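You operate a simulated robot arm through the tools that you are given. There is no shell and no other tool. Be economical: measure what you need, move in short steps, check, and stop when the job is done.

Carry out the task below with a simulated robot arm. There is one attempt and no reset: what you move stays moved.

## Task
Fetch the orange sensor from the grey table top and set it on the red tag.
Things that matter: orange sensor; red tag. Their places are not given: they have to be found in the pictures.

It is judged by the outcome, as a careful person would: the job done as asked, and still so three seconds after it is handed in. It fails if anything else is knocked over, pushed out of place, dropped, spilled or broken.

## Robot
A 6-joint arm with a two-finger parallel gripper, fixed in place. Base frame: the origin is at the foot of the arm, x ahead of it, y to its left, z up; the work surface is at about z = 0. Units: mm, degrees, N and s.
With the tool pointing down near the work surface it reaches from about 180 to 460 mm from the base axis. Its first joint turns from -70.0 to 70.0 degrees. Payload 1.9 kg.
The TCP is the grasp point between the finger pads, 23 mm short of the fingertips. In the tool frame z runs along the fingers and y along their closing line. The gripper opens to 94 mm. The fingers are 38 mm wide and 10 mm thick; the gripper's body (54 by 96 mm) begins 39 mm behind the TCP.
Orientation is told as [roll, pitch, yaw] about the base's x, y, z axes, in that order, counted from this pose: with the fingers straight down and closing along the base's y, the tool's x points along the base's -x, its y along +y and its z along -z.

## Interface
- The arm moves only by the tool nudge_tool. Its argument "targets" is a list of rows, each an object (a shift or turn left out is 0, a gripper value left out holds the last) with "xyz": the shift along the tool's x, y, z in mm, a list of three; "angular": the turn, a rotation vector about the tool's x, y, z in degrees, a list of three; "jaw": the gripper command, from -1 (shut) to 1 (fully open), values between in proportion. In form: [{"xyz": [dx, dy, dz], "angular": [rx, ry, rz], "jaw": jaw}, ...]. A call has 1 to 8 rows; each row shifts and turns the commanded pose from where the row before left it, along the tool's axes as they then stand. Each row takes 0.2 s and may step no farther than 50 mm and 8.6 degrees from the row before; otherwise, or with a gripper value out of range, the whole call is refused. A pose out of reach is approached as far as the arm can. The call stops where the force on the tool passes 40 N (or 10 N more than at its start, if that is more) or the arm is blocked; 0.2 s more then pass. The fingers move at their own pace (about 108 mm/s each) and stop on an object; they squeeze with about 35 N. The grip force told is the motor's: it shows also when the fingers shut on nothing. Time passes only in rows, and 0.2 s behind the last, so rows that do not move let the fingers close. The reply holds the time, the measured pose of the TCP, the force on the tool along the base axes, the opening and the grip force, in the units named above and with some noise.
- Cameras (640 x 400 px; columns grow to the right, rows downward): "scene" is fixed at [46.7, 303.6, 437.8]; the picture's right is [-0.84, -0.54, 0.00], its down [-0.24, 0.38, -0.89] and it looks along [0.48, -0.75, -0.45] (base axes); focal length 341 px, centre (320, 200). "wrist" rides on the gripper at [-39, 0, -44] in the tool frame; the picture's right is [0.00, -1.00, 0.00], its down [0.97, 0.00, -0.24] and it looks along [0.24, 0.00, 0.97] (tool axes); focal length 218 px, centre (320, 200).
- snapshot(camera): a new picture of that camera. It takes no simulated time.
- pixel_to_xyz(camera, pixels): for up to 12 pixels [column, row] of the newest picture of that camera ("zoom" is the newest enlarged one), the place [x, y, z] in the base frame of the surface seen there, good to about 2 mm. It takes no simulated time.
- close_up(camera, box): a new picture of the part [left, top, right, bottom] of that camera's present view, enlarged. It takes no simulated time.
- finish_job(): hands the job in; it is judged then, once.

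Keep the steps short. Do not move on a guess: measure, check each grasp and each placing, and mend mistakes. In all there are 60 turns and 20 pictures (those below and enlarged ones count). Leave the gripper open and the arm clear of the work at the hand-in unless told otherwise, and finish with a single line.

The tools are called after ">>>" as a command line: name --argument value ..., lists and objects as JSON in quotes. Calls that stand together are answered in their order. nudge_tool: Moves the arm, as the interface text tells. Its arguments: {"type":"object","properties":{"targets":{"type":"array"}},"required":["targets"]} The other tools are called the same way: snapshot (camera) takes a picture; pixel_to_xyz (camera, pixels) gives the place of the surface under pixels of a picture; close_up (camera, box) takes an enlarged picture of a part of a camera's view; finish_job () hands the job in.

At the start:

```text
time_s: 0.0
position: [269.6, -87.4, 288.8]
tool_rot: [0.1, -0.1, 0.0]
ft_force: [0.2, -0.3, 0.2]
grip_width: 94.3
grip_force: 0.1
```

scene: 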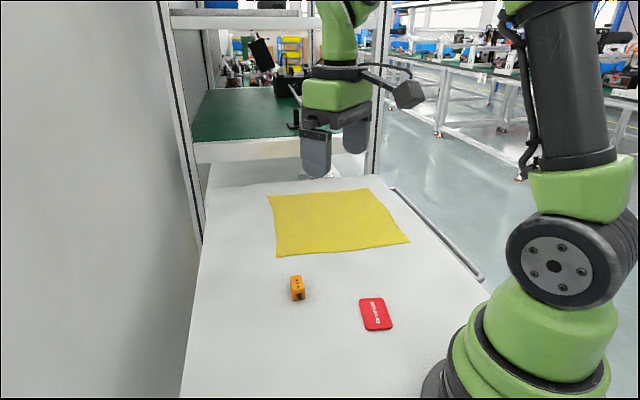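
wrist: 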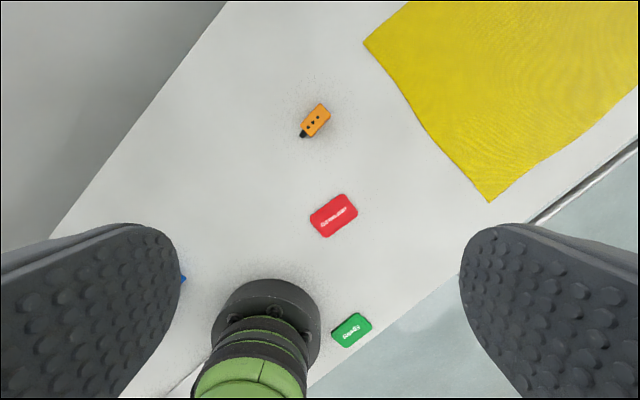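

I see the orange sensor at wrist pixel (315,121) and the red tag at (333,215). I'll take enlarged views of both before measuring them.

>>> close_up --camera "wrist" --box '[260, 80, 400, 250]'

>>> close_up --camera "scene" --box '[260, 250, 420, 350]'

>>> pixel_to_xyz --camera "wrist" --pixels '[[315, 121], [322, 105], [329, 110], [302, 128], [310, 136], [302, 135], [333, 215], [310, 213], [345, 195], [357, 213], [323, 237], [290, 100]]'

```text
2.35 times, centred on (330, 165) of wrist
```

zoom: 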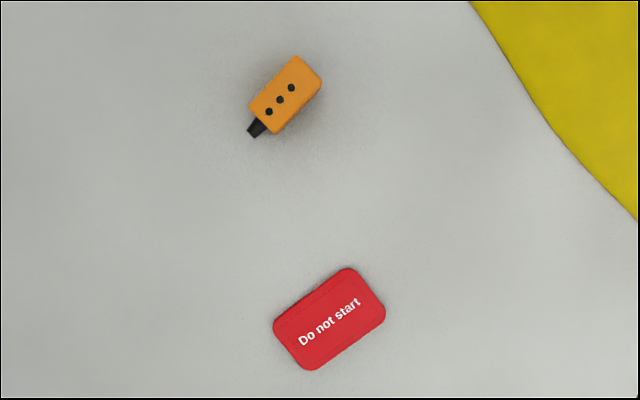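

```text
4.00 times, centred on (340, 300) of scene
```

zoom: 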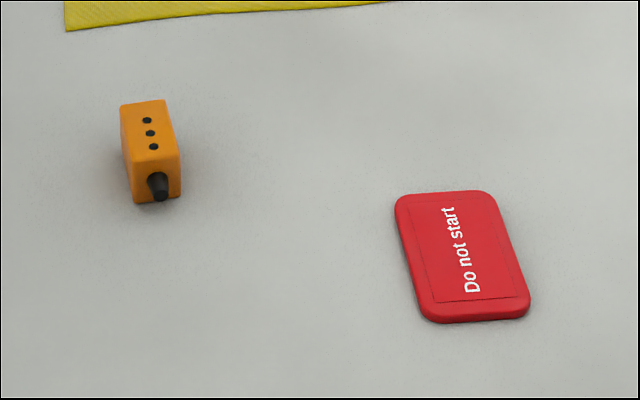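

```text
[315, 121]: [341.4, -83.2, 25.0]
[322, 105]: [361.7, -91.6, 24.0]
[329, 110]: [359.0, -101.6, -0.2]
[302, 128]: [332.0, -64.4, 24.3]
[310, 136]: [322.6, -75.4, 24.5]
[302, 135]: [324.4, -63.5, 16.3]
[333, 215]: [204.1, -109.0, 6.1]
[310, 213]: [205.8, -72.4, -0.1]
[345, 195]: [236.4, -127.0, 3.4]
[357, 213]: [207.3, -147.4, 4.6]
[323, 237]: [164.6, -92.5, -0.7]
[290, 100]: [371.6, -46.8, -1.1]
```

The sensor's top is at z≈25 and the tag is about 5 mm thick. Now I'll measure the corners in the enlarged scene picture to get the sensor's axis, its size and the tag's centre.

>>> pixel_to_xyz --camera "zoom" --pixels '[[125, 108], [162, 103], [176, 150], [136, 156], [150, 132], [160, 192], [402, 200], [486, 196], [524, 304], [430, 316], [463, 256], [140, 190]]'

```text
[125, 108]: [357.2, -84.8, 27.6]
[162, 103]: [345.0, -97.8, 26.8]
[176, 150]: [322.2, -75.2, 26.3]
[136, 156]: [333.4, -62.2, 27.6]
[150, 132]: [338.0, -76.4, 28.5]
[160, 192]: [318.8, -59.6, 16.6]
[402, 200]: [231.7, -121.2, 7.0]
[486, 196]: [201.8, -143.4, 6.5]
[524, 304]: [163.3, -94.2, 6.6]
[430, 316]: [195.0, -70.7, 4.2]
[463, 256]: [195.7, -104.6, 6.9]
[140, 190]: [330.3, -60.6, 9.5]
```

The sensor is a block of about 33×18×26 mm, centred near (341,-81), with its long axis at about 135°. Its stub points toward (-x,+y). The tag is centred near (198,-107) with its top at z≈6. Next I'll move above the sensor, turn yaw by -45° so the jaws close across the narrow side, and go down to z≈139.

>>> nudge_tool --targets '[{"xyz": [-36, 3, 0], "jaw": 0.1}, {"xyz": [-35.4, 3.4, 0]}, {"xyz": [0, 0, 25], "angular": [0, 0, 7.5]}, {"xyz": [0, 0, 25], "angular": [0, 0, 7.5]}, {"xyz": [0, 0, 25], "angular": [0, 0, 7.5]}, {"xyz": [0, 0, 25], "angular": [0, 0, 7.5]}, {"xyz": [0, 0, 25], "angular": [0, 0, 7.5]}, {"xyz": [0, 0, 25], "angular": [0, 0, 7.5]}]'

>>> snapshot --camera "wrist"

```text
time_s: 1.8
position: [340.8, -81.5, 138.2]
tool_rot: [0.1, 0.0, -45.1]
ft_force: [-0.3, 0.0, 0.4]
grip_width: 51.9
grip_force: 0.0
```

```text
15 pictures are left
```

wrist: 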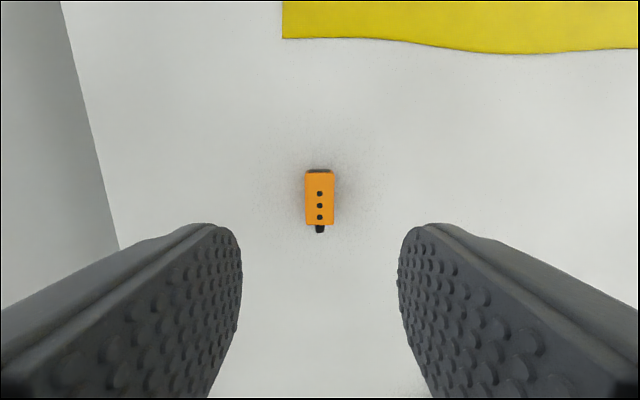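

The sensor is square to the jaws and centred between them (column 319). I'll measure its top corners to check the position along the fingers' width.

>>> pixel_to_xyz --camera "wrist" --pixels '[[308, 175], [331, 175], [308, 221], [331, 221], [319, 199], [319, 230]]'

```text
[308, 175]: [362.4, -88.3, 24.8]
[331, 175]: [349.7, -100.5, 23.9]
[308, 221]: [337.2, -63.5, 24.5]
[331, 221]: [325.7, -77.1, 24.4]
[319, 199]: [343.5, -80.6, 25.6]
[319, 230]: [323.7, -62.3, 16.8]
```

The centre reads about (342.5,-82), within 2 mm of the TCP. I'll go straight down to TCP z≈27, which puts the fingertips about 4 mm above the table, without closing yet.

>>> nudge_tool --targets '[{"xyz": [-1.5, 0.7, 35]}, {"xyz": [0, 0, 35]}, {"xyz": [0, 0, 25]}, {"xyz": [0, 0, 10]}, {"xyz": [0, 0, 6.5]}]'

>>> snapshot --camera "wrist"

```text
time_s: 3.0
position: [344.7, -81.6, 28.0]
tool_rot: [0.1, 0.0, -45.0]
ft_force: [0.0, 0.4, 0.9]
grip_width: 51.6
grip_force: 0.1
```

```text
14 pictures are left
```

wrist: 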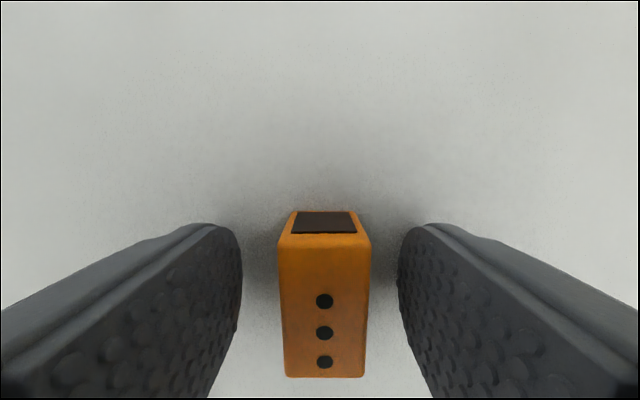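

The sensor is between the pads, about 1 mm to the right in the picture. I'll shift by that much, close the jaws and wait.

>>> nudge_tool --targets '[{"xyz": [0, -0.9, 1.5]}, {"jaw": -1}, {}, {}, {}]'

```text
time_s: 4.2
position: [343.6, -82.7, 26.1]
tool_rot: [0.1, 0.0, -45.0]
ft_force: [-0.4, -0.6, 0.0]
grip_width: 21.2
grip_force: 35.4
```

The fingers stopped at 21 mm with 35 N, so the sensor is gripped. I'll lift it 60 mm and look.

>>> nudge_tool --targets '[{"xyz": [0, 0, -15]}, {"xyz": [0, 0, -20]}, {"xyz": [0, 0, -25]}]'

>>> snapshot --camera "wrist"

>>> snapshot --camera "scene"

```text
time_s: 5.0
position: [342.5, -82.3, 84.8]
tool_rot: [0.0, 0.1, -45.1]
ft_force: [0.6, 0.3, -0.5]
grip_width: 21.2
grip_force: 35.2
```

```text
13 pictures are left
```

wrist: 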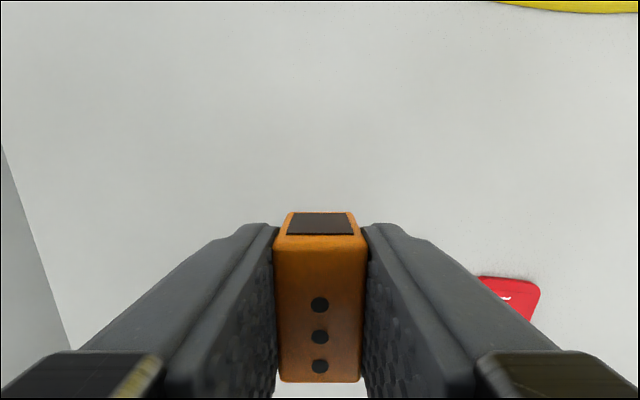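

```text
12 pictures are left
```

scene: 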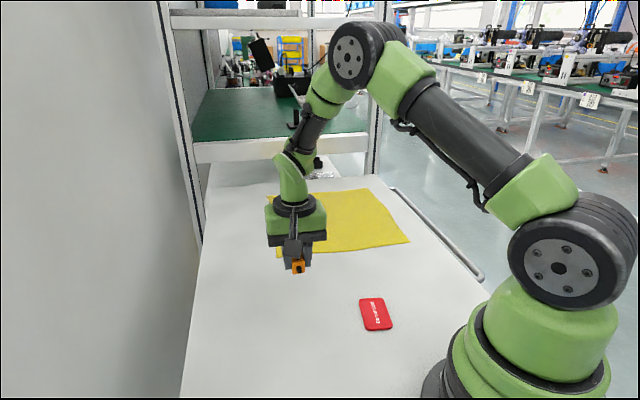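

The sensor is held level and square. I'll measure its held top and re-measure the tag corners in a fresh enlarged view.

>>> pixel_to_xyz --camera "wrist" --pixels '[[320, 240], [320, 305], [320, 376], [320, 214]]'

>>> close_up --camera "scene" --box '[345, 290, 409, 330]'

```text
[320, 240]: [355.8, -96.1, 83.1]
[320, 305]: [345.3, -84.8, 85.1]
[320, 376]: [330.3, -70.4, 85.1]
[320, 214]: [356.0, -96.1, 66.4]
```

```text
10.00 times, centred on (377, 310) of scene
```

zoom: 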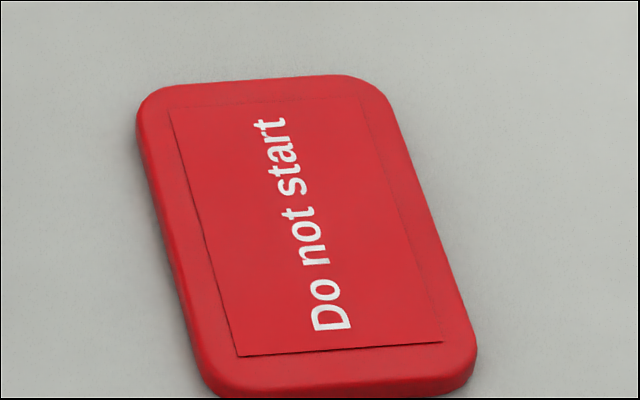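

>>> pixel_to_xyz --camera "zoom" --pixels '[[170, 108], [362, 96], [440, 340], [240, 355], [142, 110], [345, 78], [385, 105], [470, 345], [225, 378], [306, 226], [200, 230], [410, 220]]'

```text
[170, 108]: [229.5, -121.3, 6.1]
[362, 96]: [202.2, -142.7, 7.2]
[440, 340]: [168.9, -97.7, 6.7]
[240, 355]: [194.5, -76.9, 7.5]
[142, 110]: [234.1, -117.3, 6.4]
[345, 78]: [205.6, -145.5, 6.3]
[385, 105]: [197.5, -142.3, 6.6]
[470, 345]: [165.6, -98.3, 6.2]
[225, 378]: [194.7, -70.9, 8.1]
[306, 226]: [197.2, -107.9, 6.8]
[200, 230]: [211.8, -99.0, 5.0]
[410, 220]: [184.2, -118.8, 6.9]
```

The tag's label is centred at about (199,-108), with its top at z≈6.5 and its long axis at about 128°. I'll carry the sensor over at z≈85, turn 7° more to line up with the tag, and check.

>>> nudge_tool --targets '[{"xyz": [20.8, -29.9, 0]}, {"xyz": [20.8, -29.9, 0]}, {"xyz": [20.8, -29.9, 0]}, {"xyz": [20.9, -29.9, 0]}, {"angular": [0, 0, 7]}, {}]'

>>> snapshot --camera "wrist"

>>> snapshot --camera "scene"

```text
time_s: 6.4
position: [201.3, -107.4, 83.5]
tool_rot: [0.1, 0.0, -52.0]
ft_force: [-0.1, 0.0, -0.9]
grip_width: 21.0
grip_force: 35.1
```

```text
10 pictures are left
```

wrist: 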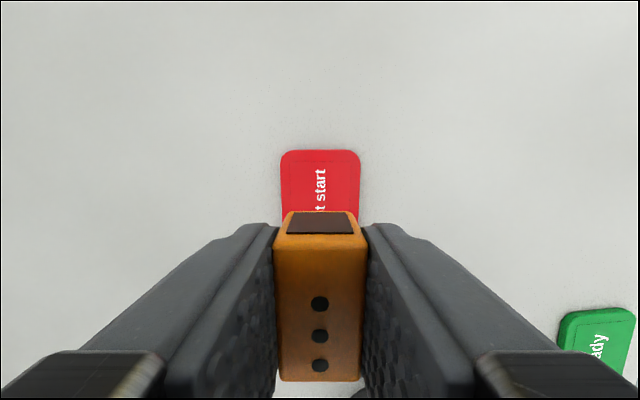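

```text
9 pictures are left
```

scene: 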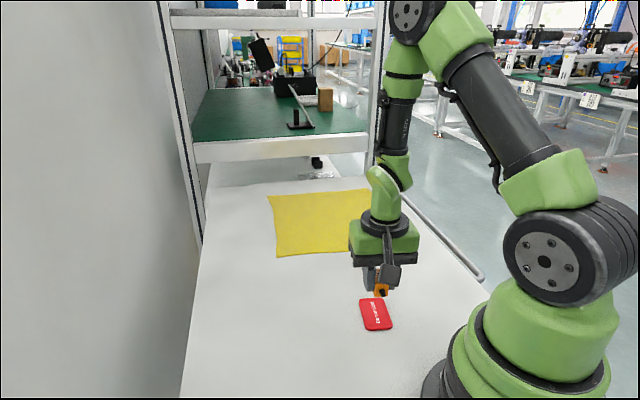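

The tag is square to and laterally centred under the sensor (columns 281–360). I'll measure the tag's far edge to check the position along its length.

>>> pixel_to_xyz --camera "wrist" --pixels '[[320, 152], [284, 190], [357, 190], [320, 305], [320, 240], [320, 376]]'

```text
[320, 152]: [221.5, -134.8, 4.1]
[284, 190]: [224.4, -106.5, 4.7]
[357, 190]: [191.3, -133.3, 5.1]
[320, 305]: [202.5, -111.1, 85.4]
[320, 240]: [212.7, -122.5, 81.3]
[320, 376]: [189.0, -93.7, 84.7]
```

The sensor's centre (201,-108) lies over the tag's centre (about 201,-109). Its bottom is 26 mm below the TCP, so contact should come at TCP z≈32.5. I'll go down to about 36 first.

>>> nudge_tool --targets '[{"xyz": [0, 0, 20]}, {"xyz": [0, 0, 17]}, {"xyz": [0, 0, 8]}, {"xyz": [0, 0, 2]}, {}]'

>>> close_up --camera "scene" --box '[329, 270, 425, 330]'

```text
time_s: 7.6
position: [199.6, -108.4, 37.2]
tool_rot: [0.1, -0.1, -52.0]
ft_force: [-0.7, 1.0, -0.3]
grip_width: 21.2
grip_force: 35.3
```

```text
6.67 times, centred on (377, 300) of scene
```

zoom: 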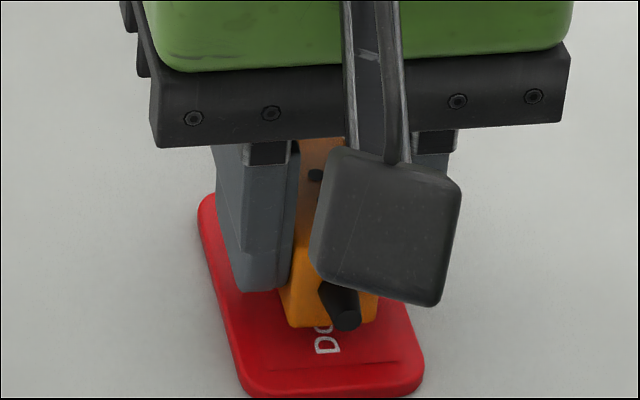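

The sensor is just above the tag and well within its outline. I'll lower in 1 mm steps and watch the vertical force.

>>> nudge_tool --targets '[{"xyz": [0, 0, 1.5]}, {"xyz": [0, 0, 1]}, {"xyz": [0, 0, 1]}, {}]'

```text
time_s: 8.6
position: [200.8, -108.0, 34.8]
tool_rot: [0.1, -0.1, -52.0]
ft_force: [0.5, 0.3, 0.2]
grip_width: 21.3
grip_force: 34.8
```

>>> nudge_tool --targets '[{"xyz": [0, 0, 1]}, {}]'

```text
time_s: 9.2
position: [199.9, -108.8, 33.7]
tool_rot: [0.1, -0.1, -52.0]
ft_force: [0.8, -0.1, -0.5]
grip_width: 21.0
grip_force: 34.8
```

No contact yet at z≈33.5, so I'll take another small step.

>>> nudge_tool --targets '[{"xyz": [0, 0, 0.7]}, {"xyz": [0, 0, 0.5]}, {}]'

```text
time_s: 10.0
position: [201.0, -108.6, 32.0]
tool_rot: [0.1, 0.1, -52.1]
ft_force: [-0.3, 0.2, -0.8]
grip_width: 20.9
grip_force: 35.0
```

>>> nudge_tool --targets '[{"xyz": [0, 0, 0.5]}, {"xyz": [0, 0, 0.5]}, {}]'

```text
time_s: 10.8
position: [200.5, -108.4, 32.7]
tool_rot: [0.1, 0.0, -52.0]
ft_force: [-0.4, -0.4, 0.1]
grip_width: 21.4
grip_force: 35.1
```

The commanded height is now about 32.1, with no clear force. I'll keep going in half-millimetre steps.

>>> nudge_tool --targets '[{"xyz": [0, 0, 0.5]}, {"xyz": [0, 0, 0.3]}, {}]'

>>> close_up --camera "scene" --box '[353, 300, 401, 330]'

```text
time_s: 11.6
position: [200.4, -108.3, 30.3]
tool_rot: [0.1, 0.0, -52.0]
ft_force: [-0.5, -0.1, 0.5]
grip_width: 20.9
grip_force: 35.3
```

```text
13.33 times, centred on (377, 315) of scene
```

zoom: 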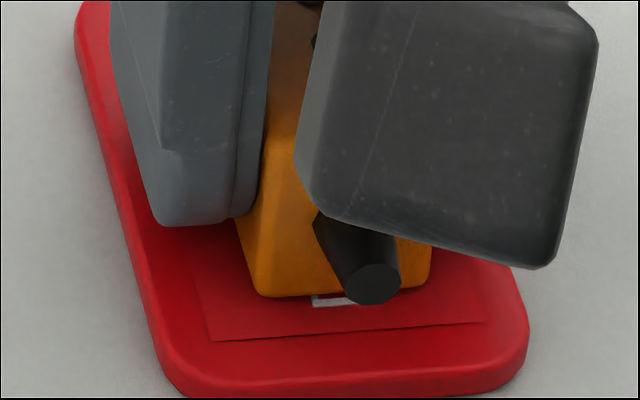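

It's very close to the tag, but there's still no contact force. I'll continue in fine steps.

>>> nudge_tool --targets '[{"xyz": [0, 0, 0.4]}, {"xyz": [0, 0, 0.4]}, {}]'

```text
time_s: 12.4
position: [200.2, -109.2, 30.7]
tool_rot: [0.1, 0.0, -52.0]
ft_force: [-0.6, 0.9, -0.2]
grip_width: 21.1
grip_force: 34.3
```

>>> nudge_tool --targets '[{"xyz": [0, 0, 0.4]}, {"xyz": [0, 0, 0.4]}, {}]'

```text
time_s: 13.2
position: [199.3, -107.1, 29.2]
tool_rot: [0.2, 0.0, -52.0]
ft_force: [1.4, -0.9, 18.3]
grip_width: 21.0
grip_force: 35.2
```

The upward force is 18 N, so the sensor is on the tag. I'll ease up 0.3 mm to release the pressure, then open the jaws.

>>> nudge_tool --targets '[{"xyz": [0, 0, -0.3]}, {"jaw": 0.0}, {}, {}]'

>>> snapshot --camera "wrist"

```text
time_s: 14.2
position: [198.5, -107.3, 29.9]
tool_rot: [0.0, 0.0, -52.0]
ft_force: [-0.5, -0.5, 0.0]
grip_width: 47.1
grip_force: 0.0
```

```text
6 pictures are left
```

wrist: 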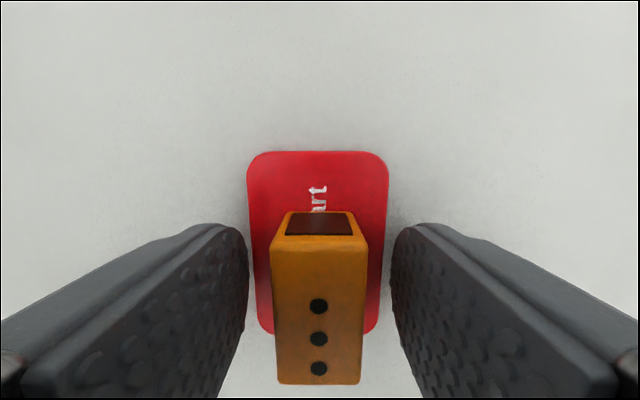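

The sensor stands upright on the tag and both fingers are clear of it. I'll go straight up, then look.

>>> nudge_tool --targets '[{"xyz": [0, 0, -10]}, {"xyz": [0, 0, -20]}, {"xyz": [0, 0, -40]}, {"xyz": [0, 0, -40]}, {"xyz": [0, 0, -40], "jaw": 1}, {"xyz": [-40, 0, 0]}, {"xyz": [-40, 0, 0]}, {}]'

>>> snapshot --camera "scene"

>>> close_up --camera "scene" --box '[329, 280, 425, 340]'

```text
time_s: 16.0
position: [246.0, -170.6, 179.0]
tool_rot: [0.1, 0.0, -52.0]
ft_force: [0.1, -0.5, -0.1]
grip_width: 94.0
grip_force: 0.1
```

```text
5 pictures are left
```

scene: 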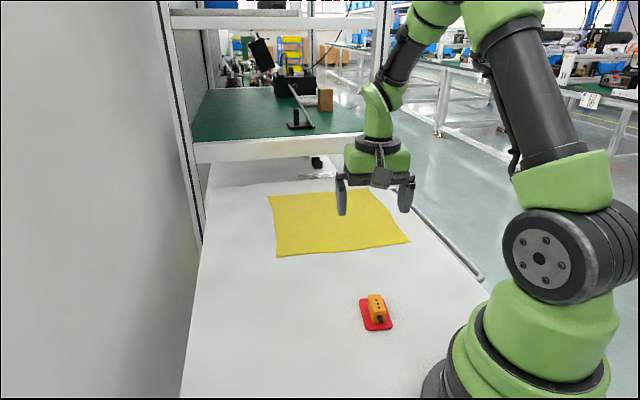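

```text
6.67 times, centred on (377, 310) of scene
```

zoom: 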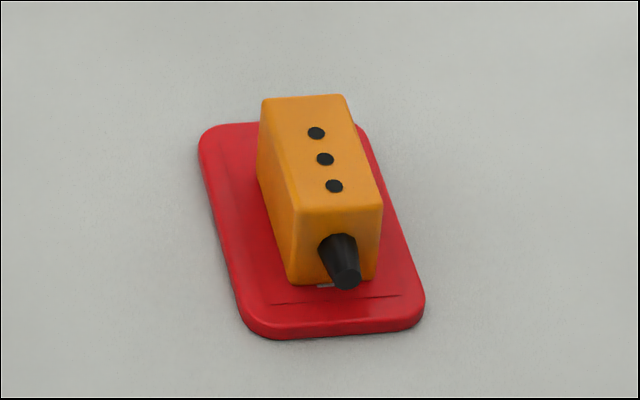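

The sensor stands upright in the middle of the red tag. The tag hasn't moved, the gripper is open and the arm is clear, so I'm handing in.

>>> finish_job

```text
The job is handed in.
```

The orange sensor is standing upright on the red tag, nothing else was disturbed, and the job is handed in with the gripper open and the arm clear.
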